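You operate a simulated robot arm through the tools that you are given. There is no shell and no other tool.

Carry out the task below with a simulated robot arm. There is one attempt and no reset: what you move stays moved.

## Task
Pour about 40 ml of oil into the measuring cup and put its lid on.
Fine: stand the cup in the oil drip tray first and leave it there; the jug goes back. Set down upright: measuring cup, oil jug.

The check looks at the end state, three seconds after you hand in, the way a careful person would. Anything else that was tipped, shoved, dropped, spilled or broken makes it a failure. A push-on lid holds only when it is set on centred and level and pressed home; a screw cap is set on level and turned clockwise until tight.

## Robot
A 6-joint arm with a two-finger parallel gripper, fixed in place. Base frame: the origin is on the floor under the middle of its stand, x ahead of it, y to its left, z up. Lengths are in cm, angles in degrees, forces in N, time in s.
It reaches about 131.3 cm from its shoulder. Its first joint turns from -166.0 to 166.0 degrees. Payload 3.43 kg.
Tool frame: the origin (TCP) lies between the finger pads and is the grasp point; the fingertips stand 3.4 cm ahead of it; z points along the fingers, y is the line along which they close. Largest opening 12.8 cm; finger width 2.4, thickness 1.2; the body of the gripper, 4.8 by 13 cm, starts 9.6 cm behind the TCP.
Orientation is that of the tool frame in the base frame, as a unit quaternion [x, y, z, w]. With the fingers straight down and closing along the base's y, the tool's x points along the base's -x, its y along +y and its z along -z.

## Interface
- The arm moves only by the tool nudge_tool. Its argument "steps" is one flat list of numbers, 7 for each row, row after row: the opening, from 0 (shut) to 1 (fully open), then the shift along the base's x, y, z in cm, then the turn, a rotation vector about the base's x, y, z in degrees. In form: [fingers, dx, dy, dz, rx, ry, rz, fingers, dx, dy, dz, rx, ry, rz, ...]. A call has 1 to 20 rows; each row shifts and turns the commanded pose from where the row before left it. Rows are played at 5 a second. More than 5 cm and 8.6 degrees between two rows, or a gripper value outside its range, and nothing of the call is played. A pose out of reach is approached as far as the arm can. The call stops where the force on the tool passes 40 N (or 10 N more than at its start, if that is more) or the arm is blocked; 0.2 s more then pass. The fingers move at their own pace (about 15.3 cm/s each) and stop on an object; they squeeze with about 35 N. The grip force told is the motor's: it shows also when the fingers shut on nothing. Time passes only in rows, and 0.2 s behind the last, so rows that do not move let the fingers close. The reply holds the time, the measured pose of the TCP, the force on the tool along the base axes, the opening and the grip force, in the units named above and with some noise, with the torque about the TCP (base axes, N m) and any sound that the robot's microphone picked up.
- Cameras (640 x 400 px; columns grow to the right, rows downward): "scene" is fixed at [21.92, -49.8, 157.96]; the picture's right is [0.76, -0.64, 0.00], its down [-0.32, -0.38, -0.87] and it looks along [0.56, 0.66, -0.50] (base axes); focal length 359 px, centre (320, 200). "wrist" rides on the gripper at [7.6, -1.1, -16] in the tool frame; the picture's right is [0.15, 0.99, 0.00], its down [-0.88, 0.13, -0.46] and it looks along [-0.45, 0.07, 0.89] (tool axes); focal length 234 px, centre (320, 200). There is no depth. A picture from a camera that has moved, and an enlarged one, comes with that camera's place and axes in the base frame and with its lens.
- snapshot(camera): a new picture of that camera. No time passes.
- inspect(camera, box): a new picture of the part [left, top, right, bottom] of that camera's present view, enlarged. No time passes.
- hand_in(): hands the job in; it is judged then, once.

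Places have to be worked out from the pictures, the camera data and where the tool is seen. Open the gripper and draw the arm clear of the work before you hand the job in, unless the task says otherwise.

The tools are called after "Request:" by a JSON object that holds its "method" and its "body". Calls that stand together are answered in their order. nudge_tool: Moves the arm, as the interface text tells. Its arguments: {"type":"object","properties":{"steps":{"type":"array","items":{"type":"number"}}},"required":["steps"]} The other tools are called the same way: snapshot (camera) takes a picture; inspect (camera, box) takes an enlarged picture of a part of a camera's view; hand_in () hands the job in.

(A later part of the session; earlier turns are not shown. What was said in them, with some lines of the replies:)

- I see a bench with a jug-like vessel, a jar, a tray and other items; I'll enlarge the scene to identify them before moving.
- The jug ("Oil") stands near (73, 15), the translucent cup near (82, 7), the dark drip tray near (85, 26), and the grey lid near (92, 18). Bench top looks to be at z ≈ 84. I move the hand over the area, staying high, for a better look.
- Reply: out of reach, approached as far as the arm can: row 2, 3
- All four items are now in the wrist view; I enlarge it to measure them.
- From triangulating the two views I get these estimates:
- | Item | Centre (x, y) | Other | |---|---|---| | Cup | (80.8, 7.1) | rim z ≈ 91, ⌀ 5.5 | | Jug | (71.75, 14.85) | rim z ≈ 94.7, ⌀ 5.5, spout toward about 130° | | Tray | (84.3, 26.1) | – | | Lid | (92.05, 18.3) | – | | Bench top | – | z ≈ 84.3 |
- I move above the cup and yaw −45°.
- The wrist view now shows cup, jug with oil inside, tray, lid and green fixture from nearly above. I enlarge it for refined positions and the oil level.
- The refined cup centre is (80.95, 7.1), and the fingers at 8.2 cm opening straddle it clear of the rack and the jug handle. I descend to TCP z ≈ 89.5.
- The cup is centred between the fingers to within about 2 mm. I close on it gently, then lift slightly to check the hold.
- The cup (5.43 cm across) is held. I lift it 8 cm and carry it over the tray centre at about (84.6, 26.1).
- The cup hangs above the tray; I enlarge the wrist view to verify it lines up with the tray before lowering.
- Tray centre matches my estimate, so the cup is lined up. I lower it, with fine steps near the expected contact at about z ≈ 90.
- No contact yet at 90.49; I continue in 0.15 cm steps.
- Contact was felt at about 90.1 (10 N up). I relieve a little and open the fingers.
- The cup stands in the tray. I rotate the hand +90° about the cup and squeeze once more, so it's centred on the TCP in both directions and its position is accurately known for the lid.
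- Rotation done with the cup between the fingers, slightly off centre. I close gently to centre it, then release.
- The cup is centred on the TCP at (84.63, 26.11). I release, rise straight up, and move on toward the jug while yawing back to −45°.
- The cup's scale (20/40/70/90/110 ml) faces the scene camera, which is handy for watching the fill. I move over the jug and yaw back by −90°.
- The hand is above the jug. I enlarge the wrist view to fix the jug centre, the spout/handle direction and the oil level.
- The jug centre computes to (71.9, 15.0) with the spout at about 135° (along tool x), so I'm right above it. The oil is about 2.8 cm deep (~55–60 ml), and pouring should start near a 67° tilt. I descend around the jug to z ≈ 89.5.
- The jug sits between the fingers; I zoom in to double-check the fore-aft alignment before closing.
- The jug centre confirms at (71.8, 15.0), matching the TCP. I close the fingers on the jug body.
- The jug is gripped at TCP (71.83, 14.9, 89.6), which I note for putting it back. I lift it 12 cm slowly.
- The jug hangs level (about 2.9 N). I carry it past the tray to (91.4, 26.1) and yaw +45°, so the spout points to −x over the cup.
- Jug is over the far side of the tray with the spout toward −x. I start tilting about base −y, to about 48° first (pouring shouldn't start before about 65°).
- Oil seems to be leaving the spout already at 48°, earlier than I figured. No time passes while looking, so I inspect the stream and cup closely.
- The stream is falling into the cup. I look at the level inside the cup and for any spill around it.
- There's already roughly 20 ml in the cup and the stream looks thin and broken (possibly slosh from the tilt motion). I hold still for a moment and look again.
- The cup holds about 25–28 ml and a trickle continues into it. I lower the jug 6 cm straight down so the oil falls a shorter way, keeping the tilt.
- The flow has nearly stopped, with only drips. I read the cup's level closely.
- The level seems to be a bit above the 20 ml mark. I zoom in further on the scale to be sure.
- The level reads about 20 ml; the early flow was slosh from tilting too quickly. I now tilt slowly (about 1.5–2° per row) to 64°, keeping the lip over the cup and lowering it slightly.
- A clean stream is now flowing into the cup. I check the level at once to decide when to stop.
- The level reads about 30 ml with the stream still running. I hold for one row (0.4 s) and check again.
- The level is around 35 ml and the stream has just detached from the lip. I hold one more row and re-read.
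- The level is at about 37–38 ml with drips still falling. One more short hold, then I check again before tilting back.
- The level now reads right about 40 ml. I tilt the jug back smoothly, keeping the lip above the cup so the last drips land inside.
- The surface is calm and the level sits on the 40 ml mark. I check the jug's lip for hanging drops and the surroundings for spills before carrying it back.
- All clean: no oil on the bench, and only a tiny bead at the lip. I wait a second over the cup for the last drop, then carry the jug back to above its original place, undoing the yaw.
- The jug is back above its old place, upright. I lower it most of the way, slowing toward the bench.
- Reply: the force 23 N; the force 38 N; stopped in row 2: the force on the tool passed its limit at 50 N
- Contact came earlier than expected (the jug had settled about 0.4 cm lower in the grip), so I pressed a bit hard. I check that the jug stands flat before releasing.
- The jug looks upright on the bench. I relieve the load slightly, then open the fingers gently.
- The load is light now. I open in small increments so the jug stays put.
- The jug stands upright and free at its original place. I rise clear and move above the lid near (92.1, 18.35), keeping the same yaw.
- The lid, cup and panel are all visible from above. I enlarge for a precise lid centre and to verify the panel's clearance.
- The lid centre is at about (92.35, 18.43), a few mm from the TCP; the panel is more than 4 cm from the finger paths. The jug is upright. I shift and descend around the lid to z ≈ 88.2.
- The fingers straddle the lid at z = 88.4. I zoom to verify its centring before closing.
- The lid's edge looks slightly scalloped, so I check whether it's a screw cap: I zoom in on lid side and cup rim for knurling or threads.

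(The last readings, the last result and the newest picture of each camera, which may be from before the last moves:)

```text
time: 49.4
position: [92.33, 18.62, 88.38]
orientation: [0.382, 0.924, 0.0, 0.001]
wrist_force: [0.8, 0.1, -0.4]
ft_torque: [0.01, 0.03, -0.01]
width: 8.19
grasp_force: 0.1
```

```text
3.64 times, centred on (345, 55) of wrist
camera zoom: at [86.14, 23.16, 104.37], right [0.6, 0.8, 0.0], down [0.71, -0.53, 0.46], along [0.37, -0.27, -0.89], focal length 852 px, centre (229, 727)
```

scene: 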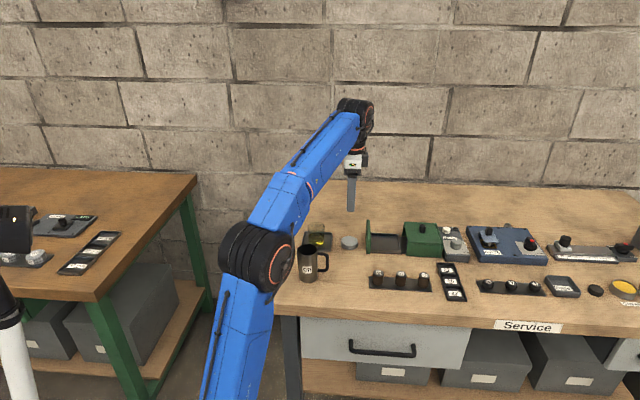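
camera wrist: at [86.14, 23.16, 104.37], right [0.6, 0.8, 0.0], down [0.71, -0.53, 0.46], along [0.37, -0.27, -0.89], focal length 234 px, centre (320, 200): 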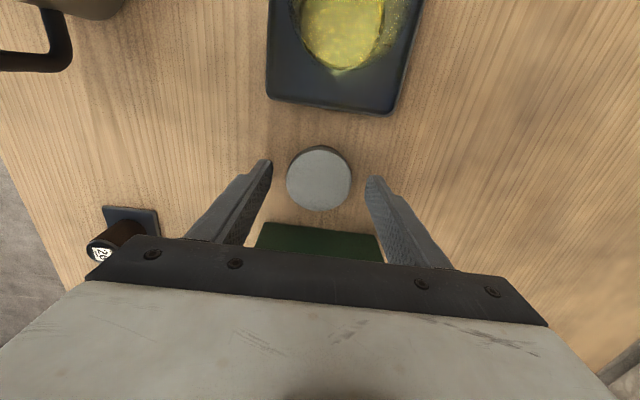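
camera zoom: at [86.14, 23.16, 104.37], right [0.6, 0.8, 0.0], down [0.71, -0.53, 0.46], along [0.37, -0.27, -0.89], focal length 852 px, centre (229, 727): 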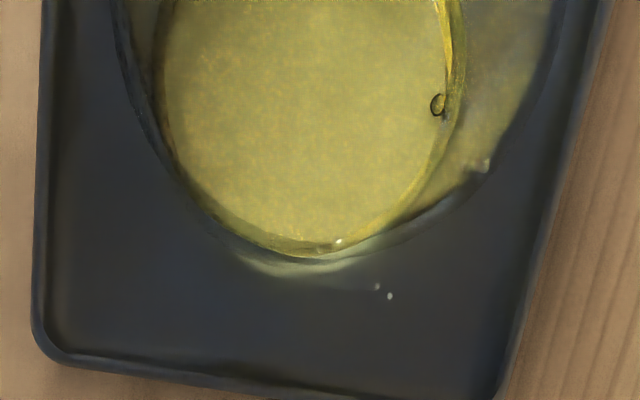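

The cup's rim is smooth with no thread visible and the lid's edge is only lightly fluted, so I treat it as a push-on lid and will listen for a click. I close on the lid.

Request:
{"method": "nudge_tool", "body": {"steps": [0.54, 0, 0, -0.15, 0, 0, 0, 0.5, 0, 0, 0, 0, 0, 0, 0.47, 0, 0, 0, 0, 0, 0, 0.44, 0, 0, 0, 0, 0, 0, 0.3, 0, 0, 0, 0, 0, 0, 0, 0, 0, 0, 0, 0, 0]}}

Request:
{"method": "inspect", "body": {"camera": "wrist", "box": [270, 130, 370, 230]}}

Request:
{"method": "inspect", "body": {"camera": "scene", "box": [325, 205, 375, 260]}}

```text
time: 50.8
position: [92.59, 18.58, 88.28]
orientation: [0.383, 0.924, 0.001, 0.001]
wrist_force: [0.3, -0.4, 0.1]
ft_torque: [-0.01, 0.04, -0.01]
width: 5.62
grasp_force: 34.7
```

```text
4.00 times, centred on (320, 180) of wrist
camera zoom: at [86.15, 23.16, 104.23], right [0.6, 0.8, 0.0], down [0.71, -0.53, 0.46], along [0.37, -0.27, -0.89], focal length 937 px, centre (320, 280)
```

zoom: 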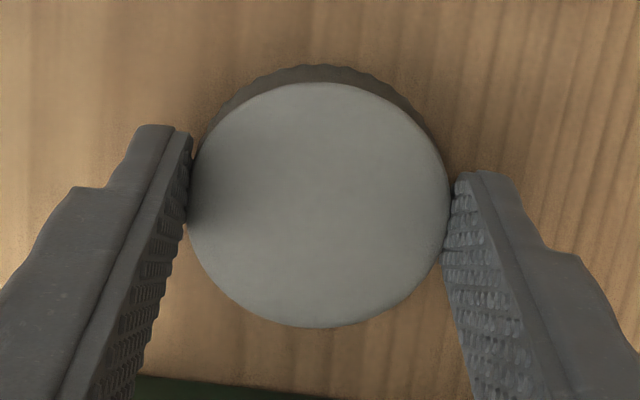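

```text
7.27 times, centred on (350, 232) of scene
camera zoom: at [21.92, -49.8, 157.96], right [0.76, -0.64, 0.0], down [-0.32, -0.38, -0.87], along [0.56, 0.66, -0.5], focal length 2611 px, centre (102, -36)
```

zoom: 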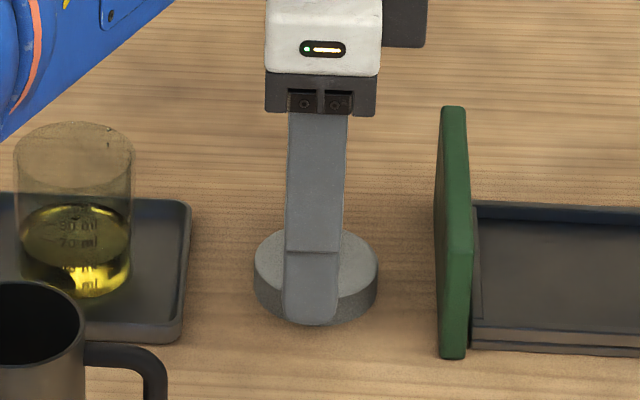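

The lid is held (5.62 cm), centred along this axis. To centre it along the other axis exactly like the cup, I open slightly, rotate +90° about the TCP (panel is 5.8 cm away and the tray edge 6 cm, finger corners reach 4.8 cm), and squeeze again.

Request:
{"method": "nudge_tool", "body": {"steps": [0.46, 0, 0, 0, 0, 0, 0, 0.5, 0, 0, 0, 0, 0, 0, 0.55, 0, 0, 0, 0, 0, 0, 0.55, 0, 0, 0, 0, 0, 8.18, 0.55, 0, 0, 0, 0, 0, 8.18, 0.55, 0, 0, 0, 0, 0, 8.18, 0.55, 0, 0, 0, 0, 0, 8.18, 0.55, 0, 0, 0, 0, 0, 8.18, 0.55, 0, 0, 0, 0, 0, 8.18, 0.55, 0, 0, 0, 0, 0, 8.18, 0.55, 0, 0, 0, 0, 0, 8.18, 0.55, 0, 0, 0, 0, 0, 8.18, 0.55, 0, 0, 0, 0, 0, 8.18, 0.55, 0, 0, 0, 0, 0, 8.2, 0.55, 0, 0, 0, 0, 0, 0]}}

Request:
{"method": "inspect", "body": {"camera": "wrist", "box": [250, 100, 390, 240]}}

Request:
{"method": "inspect", "body": {"camera": "scene", "box": [300, 190, 400, 265]}}

```text
time: 54.0
position: [92.47, 18.62, 88.27]
orientation: [-0.383, 0.924, 0.002, 0.0]
wrist_force: [0.6, 0.2, 0.0]
ft_torque: [0.0, 0.01, 0.01]
width: 7.02
grasp_force: 0.0
```

```text
2.86 times, centred on (320, 170) of wrist
camera zoom: at [87.82, 12.43, 104.19], right [-0.8, 0.59, 0.0], down [0.53, 0.71, 0.46], along [0.27, 0.37, -0.89], focal length 669 px, centre (320, 286)
```

zoom: 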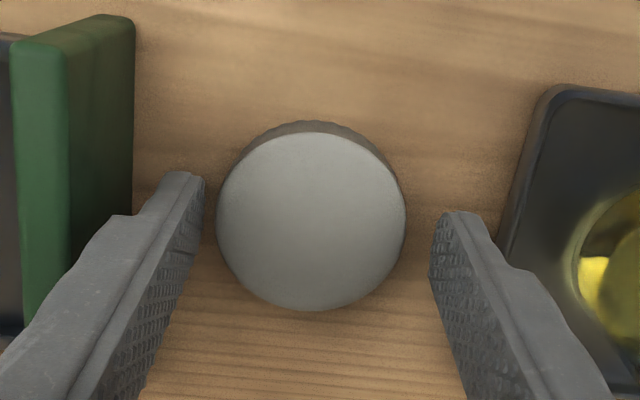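

```text
5.33 times, centred on (350, 228) of scene
camera zoom: at [21.92, -49.8, 157.96], right [0.76, -0.64, 0.0], down [-0.32, -0.38, -0.87], along [0.56, 0.66, -0.5], focal length 1915 px, centre (160, 53)
```

zoom: 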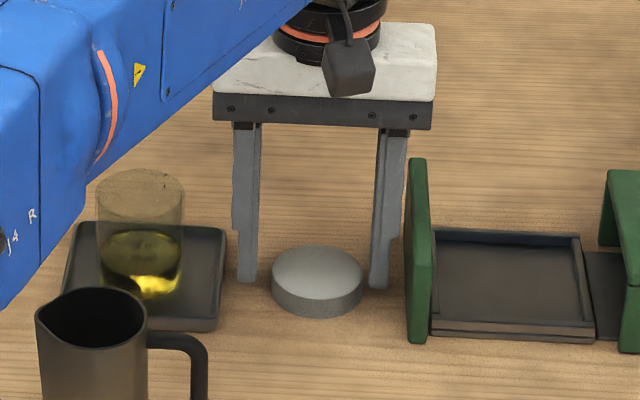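

The lid sits between the fingers, a couple of mm toward the panel side. I close gently to centre it.

Request:
{"method": "nudge_tool", "body": {"steps": [0.5, 0, 0, 0, 0, 0, 0, 0.47, 0, 0, 0, 0, 0, 0, 0.45, 0, 0, 0, 0, 0, 0, 0.43, 0, 0, 0, 0, 0, 0, 0.3, 0, 0, 0, 0, 0, 0, 0, 0, 0, 0, 0, 0, 0]}}

Request:
{"method": "inspect", "body": {"camera": "wrist", "box": [250, 100, 390, 240]}}

```text
time: 55.4
position: [92.55, 18.75, 88.23]
orientation: [-0.383, 0.924, 0.002, 0.001]
wrist_force: [-1.3, 0.4, 0.5]
ft_torque: [-0.03, -0.06, -0.02]
width: 5.6
grasp_force: 34.8
```

```text
2.86 times, centred on (320, 170) of wrist
camera zoom: at [87.81, 12.44, 104.2], right [-0.8, 0.6, 0.0], down [0.53, 0.71, 0.46], along [0.27, 0.37, -0.89], focal length 669 px, centre (320, 286)
```

zoom: 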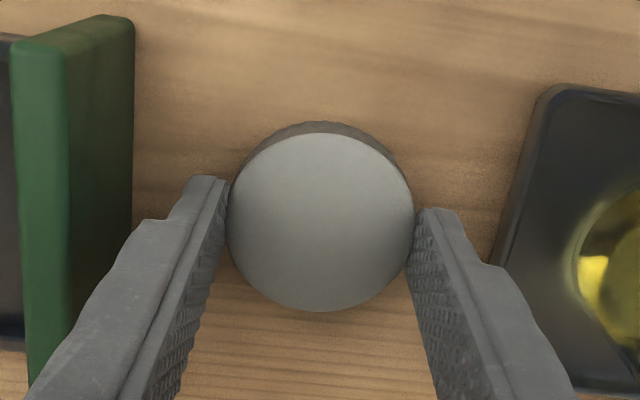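

Both axes are centred now. I lift the lid 9 cm and carry it to above the cup (shift −7.9, +7.5 relative to here, per camera positions at the cup squeeze).

Request:
{"method": "nudge_tool", "body": {"steps": [0, 0, 0, 1, 0, 0, 0, 0, 0, 0, 2.5, 0, 0, 0, 0, 0, 0, 2.5, 0, 0, 0, 0, 0, 0, 3, 0, 0, 0, 0, -1.5, 1.4, 0, 0, 0, 0, 0, -2, 1.9, 0, 0, 0, 0, 0, -2, 1.9, 0, 0, 0, 0, 0, -1.5, 1.45, 0, 0, 0, 0, 0, -0.89, 0.84, 0, 0, 0, 0, 0, 0, 0, 0, 0, 0, 0, 0, 0, 0, 0, 0, 0, 0]}}

Request:
{"method": "snapshot", "body": {"camera": "wrist"}}

Request:
{"method": "inspect", "body": {"camera": "scene", "box": [290, 180, 380, 260]}}

```text
time: 57.8
position: [84.5, 26.16, 97.2]
orientation: [-0.383, 0.924, 0.002, 0.0]
wrist_force: [0.1, 0.5, 0.0]
ft_torque: [-0.01, -0.01, 0.03]
width: 5.62
grasp_force: 35.0
```

```text
taken
camera wrist: at [79.96, 19.93, 113.18], right [-0.8, 0.6, 0.0], down [0.53, 0.71, 0.46], along [0.27, 0.37, -0.89], focal length 234 px, centre (320, 200)
```

wrist: 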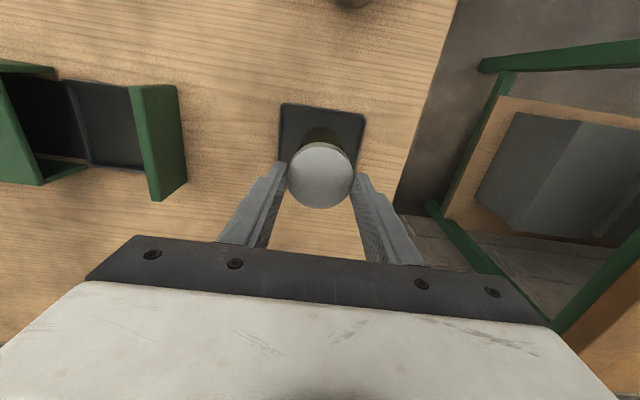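

```text
5.00 times, centred on (335, 220) of scene
camera zoom: at [21.92, -49.8, 157.96], right [0.76, -0.64, 0.0], down [-0.32, -0.38, -0.87], along [0.56, 0.66, -0.5], focal length 1795 px, centre (245, 100)
```

zoom: 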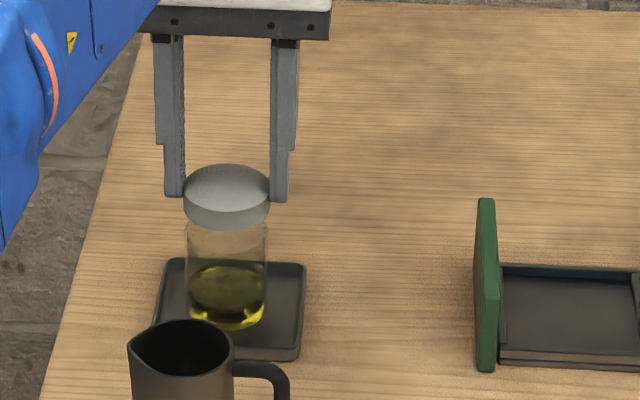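

Aligned with the cup to within about 0.5 mm. I lower to just above the rim, then feel for contact in small steps.

Request:
{"method": "nudge_tool", "body": {"steps": [0, -0.03, 0, -0.7, 0, 0, 0, 0, 0, 0, -0.5, 0, 0, 0, 0, 0, 0, -0.2, 0, 0, 0, 0, 0, 0, 0, 0, 0, 0]}}

Request:
{"method": "inspect", "body": {"camera": "scene", "box": [300, 200, 350, 255]}}

```text
time: 58.8
position: [84.63, 26.12, 95.73]
orientation: [-0.383, 0.924, 0.001, 0.0]
wrist_force: [0.7, -0.6, -0.4]
ft_torque: [0.0, -0.02, 0.0]
width: 5.6
grasp_force: 35.0
```

```text
7.27 times, centred on (325, 228) of scene
camera zoom: at [21.92, -49.8, 157.96], right [0.76, -0.64, 0.0], down [-0.32, -0.38, -0.87], along [0.56, 0.66, -0.5], focal length 2611 px, centre (284, 0)
```

zoom: 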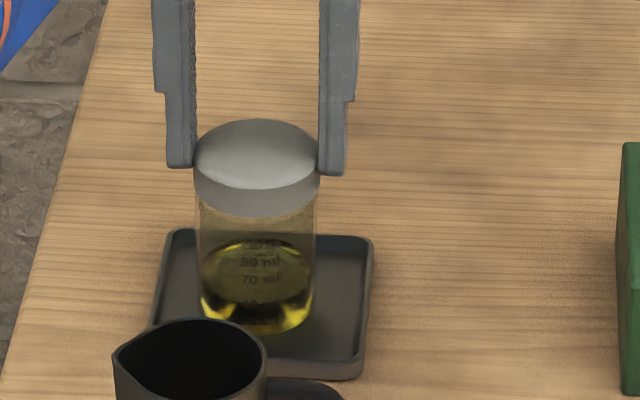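

The lid hovers just over the rim and looks centred. I go on in 0.15 cm steps watching the force.

Request:
{"method": "nudge_tool", "body": {"steps": [0, 0, 0, -0.15, 0, 0, 0, 0, 0, 0, -0.15, 0, 0, 0, 0, 0, 0, 0, 0, 0, 0]}}

```text
time: 59.6
position: [84.66, 26.21, 95.55]
orientation: [-0.382, 0.924, 0.0, 0.0]
wrist_force: [0.1, -0.2, -0.5]
ft_torque: [-0.01, -0.05, 0.01]
width: 5.6
grasp_force: 34.8
```

No contact yet. Continuing downward in small steps.

Request:
{"method": "nudge_tool", "body": {"steps": [0, 0, 0, -0.15, 0, 0, 0, 0, 0, 0, -0.1, 0, 0, 0, 0, 0, 0, 0, 0, 0, 0]}}

```text
time: 60.4
position: [84.55, 26.1, 95.28]
orientation: [-0.383, 0.924, 0.001, 0.001]
wrist_force: [-0.6, 0.6, -0.3]
ft_torque: [0.01, -0.01, 0.01]
width: 5.6
grasp_force: 34.8
```

Still free at 95.28; I continue.

Request:
{"method": "nudge_tool", "body": {"steps": [0, 0, 0, -0.1, 0, 0, 0, 0, 0, 0, -0.1, 0, 0, 0, 0, 0, 0, 0, 0, 0, 0]}}

Request:
{"method": "inspect", "body": {"camera": "scene", "box": [300, 210, 345, 255]}}

```text
time: 61.2
position: [84.56, 26.14, 95.21]
orientation: [-0.383, 0.924, 0.001, 0.002]
wrist_force: [5.3, 3.4, 26.6]
ft_torque: [0.08, -0.38, 0.01]
width: 5.6
grasp_force: 34.8
heard: snap
```

```text
8.89 times, centred on (322, 232) of scene
camera zoom: at [21.92, -49.8, 157.96], right [0.76, -0.64, 0.0], down [-0.32, -0.38, -0.87], along [0.56, 0.66, -0.5], focal length 3191 px, centre (298, -89)
```

zoom: 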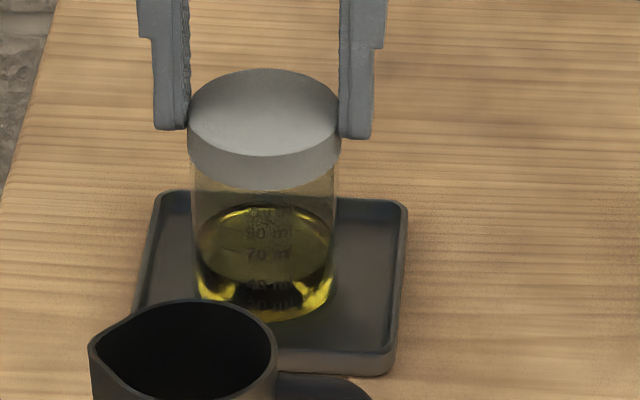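

I heard a "snap" at about 27 N, so the lid has engaged. I look closely at how it sits.

Request:
{"method": "inspect", "body": {"camera": "scene", "box": [308, 215, 338, 240]}}

Request:
{"method": "inspect", "body": {"camera": "wrist", "box": [260, 90, 380, 240]}}

```text
16.00 times, centred on (323, 228) of scene
camera zoom: at [21.92, -49.8, 157.96], right [0.76, -0.64, 0.0], down [-0.32, -0.38, -0.87], along [0.56, 0.66, -0.5], focal length 5744 px, centre (272, -240)
```

zoom: 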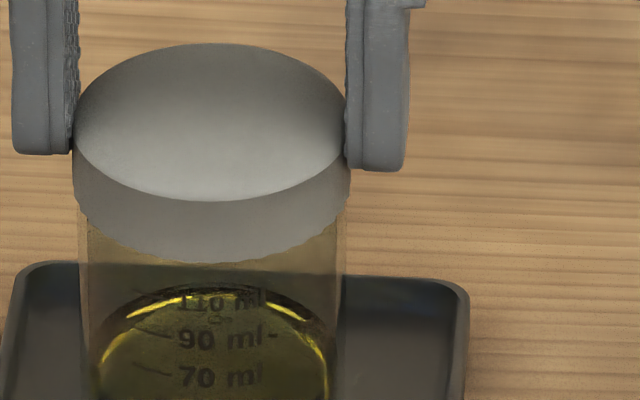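

```text
2.67 times, centred on (320, 165) of wrist
camera zoom: at [79.8, 19.9, 111.2], right [-0.8, 0.6, 0.0], down [0.53, 0.71, 0.46], along [0.27, 0.37, -0.89], focal length 624 px, centre (320, 293)
```

zoom: 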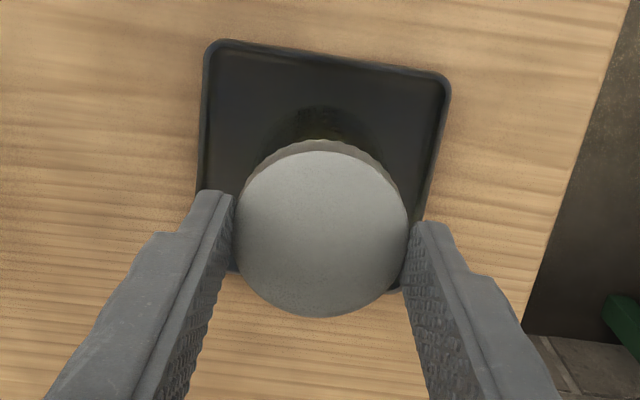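

The lid is level and now overlaps the rim slightly all around. I relieve the push, release the lid, and lift clear to inspect it.

Request:
{"method": "nudge_tool", "body": {"steps": [0, 0, 0, 0.1, 0, 0, 0, 0.46, 0, 0, 0, 0, 0, 0, 0.5, 0, 0, 0, 0, 0, 0, 0.56, 0, 0, 0, 0, 0, 0, 0.56, 0, 0, 1, 0, 0, 0, 0.56, 0, 0, 3, 0, 0, 0, 0.56, 0, 0, 3, 0, 0, 0, 0.56, 0, 0, 0, 0, 0, 0]}}

Request:
{"method": "inspect", "body": {"camera": "scene", "box": [300, 210, 345, 255]}}

Request:
{"method": "inspect", "body": {"camera": "wrist", "box": [260, 70, 380, 220]}}

```text
time: 63.0
position: [84.6, 26.22, 102.17]
orientation: [-0.383, 0.924, 0.001, 0.001]
wrist_force: [1.1, -0.8, 0.0]
ft_torque: [-0.01, 0.0, 0.02]
width: 7.17
grasp_force: 0.1
```

```text
8.89 times, centred on (322, 232) of scene
camera zoom: at [21.92, -49.8, 157.96], right [0.76, -0.64, 0.0], down [-0.32, -0.38, -0.87], along [0.56, 0.66, -0.5], focal length 3191 px, centre (298, -89)
```

zoom: 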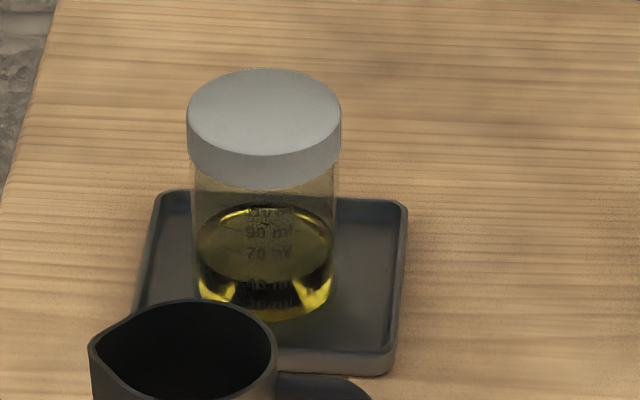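

```text
2.67 times, centred on (320, 145) of wrist
camera zoom: at [79.92, 19.96, 118.18], right [-0.8, 0.6, 0.0], down [0.53, 0.71, 0.46], along [0.27, 0.37, -0.89], focal length 624 px, centre (320, 347)
```

zoom: 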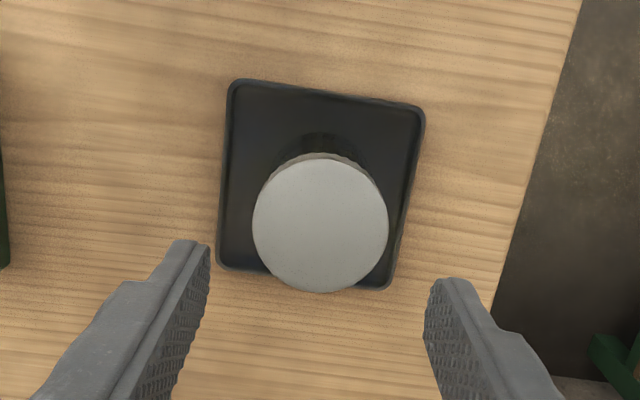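

The lid sits level and centred on the cup. To be sure it's fully home I close the fingers and press lightly on the lid's middle from above.

Request:
{"method": "nudge_tool", "body": {"steps": [0.2, 0, 0, 0, 0, 0, 0, 0, 0, 0, 0, 0, 0, 0, 0, 0, 0, -2.5, 0, 0, 0, 0, 0, 0, -2, 0, 0, 0, 0, 0, 0, -0.7, 0, 0, 0, 0, 0, 0, 0, 0, 0, 0]}}

Request:
{"method": "inspect", "body": {"camera": "scene", "box": [300, 200, 345, 255]}}

```text
time: 64.4
position: [84.64, 26.11, 96.92]
orientation: [-0.382, 0.924, 0.001, 0.0]
wrist_force: [0.4, 0.9, 0.1]
ft_torque: [0.05, 0.0, -0.02]
width: 0.02
grasp_force: 32.8
```

```text
7.27 times, centred on (322, 228) of scene
camera zoom: at [21.92, -49.8, 157.96], right [0.76, -0.64, 0.0], down [-0.32, -0.38, -0.87], along [0.56, 0.66, -0.5], focal length 2611 px, centre (302, 0)
```

zoom: 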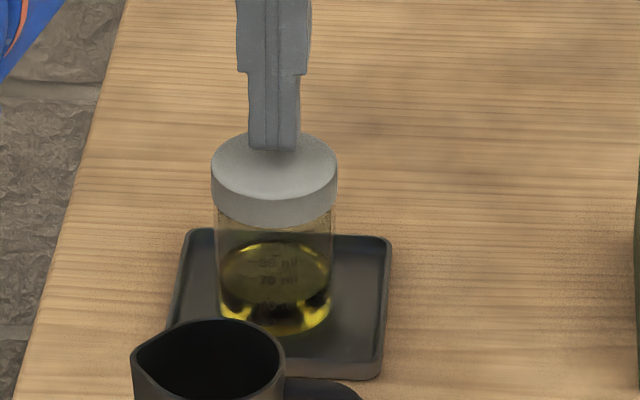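

The closed fingertips are about 1 cm above the lid's centre. I go down in small steps until I feel it.

Request:
{"method": "nudge_tool", "body": {"steps": [0, 0, 0, -0.25, 0, 0, 0, 0, 0, 0, -0.25, 0, 0, 0, 0, 0, 0, 0, 0, 0, 0]}}

```text
time: 65.2
position: [84.54, 26.16, 96.38]
orientation: [-0.383, 0.924, 0.001, 0.001]
wrist_force: [0.1, -0.3, -0.6]
ft_torque: [-0.02, 0.01, -0.02]
width: 0.0
grasp_force: 33.8
```

No contact yet; a little further.

Request:
{"method": "nudge_tool", "body": {"steps": [0, 0, 0, -0.15, 0, 0, 0, 0, 0, 0, -0.1, 0, 0, 0, 0, 0, 0, 0, 0, 0, 0]}}

```text
time: 66.0
position: [84.5, 26.13, 96.31]
orientation: [-0.382, 0.924, 0.001, 0.0]
wrist_force: [0.1, 0.6, 1.9]
ft_torque: [-0.01, 0.0, -0.01]
width: 0.0
grasp_force: 32.9
```

Light contact (1.9 N) at 96.3. I add a bit more pressure in small steps.

Request:
{"method": "nudge_tool", "body": {"steps": [0, 0, 0, -0.1, 0, 0, 0, 0, 0, 0, 0, 0, 0, 0]}}

```text
time: 66.6
position: [84.49, 26.12, 96.24]
orientation: [-0.383, 0.924, 0.002, 0.0]
wrist_force: [0.1, -0.3, 12.4]
ft_torque: [0.03, 0.02, 0.04]
width: 0.0
grasp_force: 33.2
```

Force is rising firmly (12 N). One more small step to about 25 N.

Request:
{"method": "nudge_tool", "body": {"steps": [0, 0, 0, -0.12, 0, 0, 0, 0, 0, 0, 0, 0, 0, 0]}}

Request:
{"method": "inspect", "body": {"camera": "scene", "box": [300, 210, 345, 255]}}

```text
time: 67.2
position: [84.51, 26.08, 96.19]
orientation: [-0.383, 0.924, 0.001, 0.001]
wrist_force: [3.4, 3.5, 33.4]
ft_torque: [0.11, -0.13, 0.04]
width: 0.05
grasp_force: 33.2
```

```text
8.89 times, centred on (322, 232) of scene
camera zoom: at [21.92, -49.8, 157.96], right [0.76, -0.64, 0.0], down [-0.32, -0.38, -0.87], along [0.56, 0.66, -0.5], focal length 3191 px, centre (298, -89)
```

zoom: 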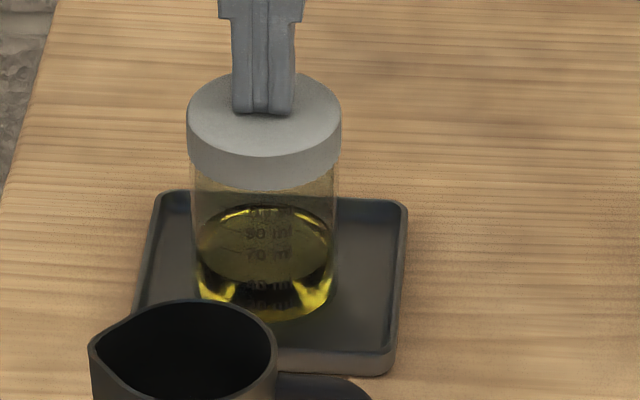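

At 33 N the lid doesn't move any further, so it's fully home. I lift straight off, open the gripper, and draw the arm back and up.

Request:
{"method": "nudge_tool", "body": {"steps": [0, 0, 0, 0.3, 0, 0, 0, 0, 0, 0, 1.5, 0, 0, 0, 0, 0, 0, 3, 0, 0, 0, 0, 0, 0, 4, 0, 0, 0, 0.3, 0, 0, 4, 0, 0, 0, 0.6, 0, 0, 4, 0, 0, 0, 1, -4, 0, 2, 0, 0, -8, 1, -4, 0, 0, 0, 0, -8, 1, -4, 0, 0, 0, 0, -8, 1, -4, 0, 0, 0, 0, -8, 1, -4, 0, 0, 0, 0, -8, 1, 0, 0, 0, 0, 0, 0]}}

Request:
{"method": "snapshot", "body": {"camera": "scene"}}

Request:
{"method": "snapshot", "body": {"camera": "wrist"}}

Request:
{"method": "inspect", "body": {"camera": "scene", "box": [285, 200, 385, 290]}}

```text
time: 69.8
position: [64.12, 25.85, 113.68]
orientation: [-0.042, 0.999, 0.0, 0.001]
wrist_force: [0.7, -0.1, -0.1]
ft_torque: [-0.01, -0.03, -0.01]
width: 12.8
grasp_force: 0.1
out of reach, approached as far as the arm can: row 6, 7
```

```text
taken
```

scene: 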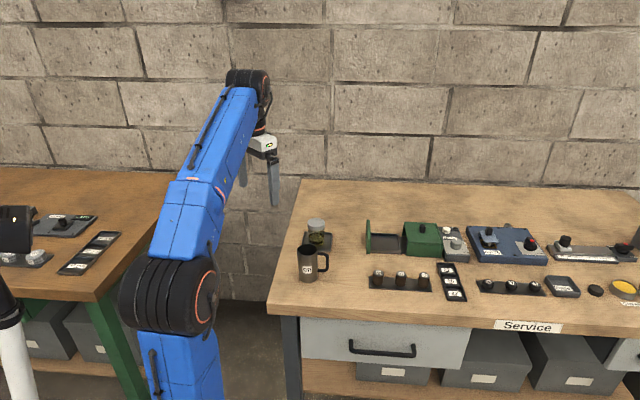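

```text
taken
camera wrist: at [56.54, 24.04, 129.68], right [-0.23, 0.97, 0.0], down [0.87, 0.2, 0.46], along [0.44, 0.11, -0.89], focal length 234 px, centre (320, 200)
```

wrist: 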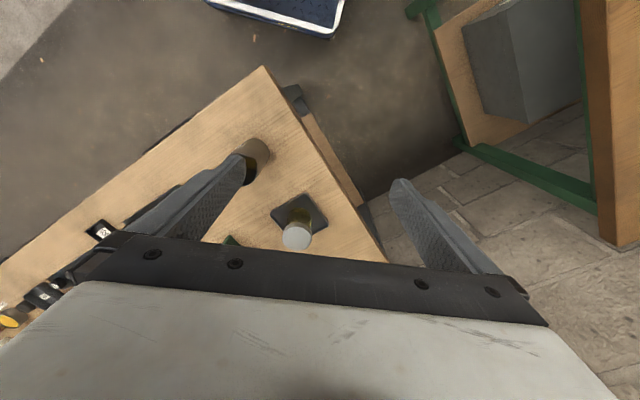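

```text
4.44 times, centred on (335, 245) of scene
camera zoom: at [21.92, -49.8, 157.96], right [0.76, -0.64, 0.0], down [-0.32, -0.38, -0.87], along [0.56, 0.66, -0.5], focal length 1596 px, centre (253, 0)
```

zoom: 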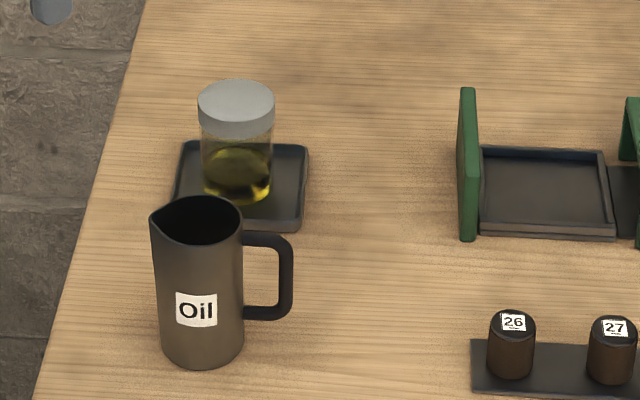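

The cup stands lidded in the tray, the jug is upright at its place, and the arm is clear. One last close look at the level and the surface for spills.

Request:
{"method": "inspect", "body": {"camera": "scene", "box": [310, 230, 335, 250]}}

Request:
{"method": "inspect", "body": {"camera": "wrist", "box": [220, 120, 390, 260]}}

```text
16.00 times, centred on (322, 240) of scene
camera zoom: at [21.92, -49.8, 157.96], right [0.76, -0.64, 0.0], down [-0.32, -0.38, -0.87], along [0.56, 0.66, -0.5], focal length 5744 px, centre (280, -440)
```

zoom: 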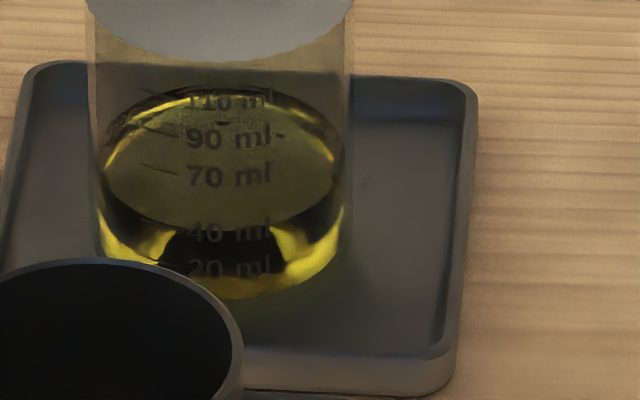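

```text
2.86 times, centred on (305, 190) of wrist
camera zoom: at [56.54, 24.04, 129.68], right [-0.23, 0.97, 0.0], down [0.87, 0.2, 0.46], along [0.44, 0.11, -0.89], focal length 669 px, centre (363, 229)
```

zoom: 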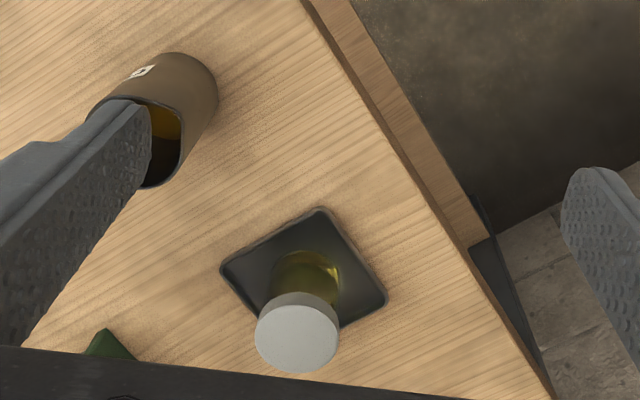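

The oil level lies on the 40 ml mark. The lid is snapped on, the bench is clean, the jug is back upright, the gripper is open and the arm is clear, so I hand in.

Request:
{"method": "hand_in", "body": {}}

```text
The job is handed in.
```

I poured about 40 ml of oil into the measuring cup and put its lid on, then handed the job in; I haven't seen the result of the check.

- **Cup:** it stands upright in the oil drip tray, and the oil level sits on the 40 ml mark.
- **Lid:** I heard it snap on, and it didn't move any further when I pressed it at about 33 N. It looks level and centred.
- **Jug:** it is back upright at its original place. It had slipped about 0.4 cm in the grip, so it met the bench sooner than expected and I pressed it down with up to 50 N. It looks fine.
- **Spills:** the bench looks clean. Two tiny drops fell inside the tray, and there are faint oil streaks on the outside of the jug.

The gripper is open and the arm is clear of the work.
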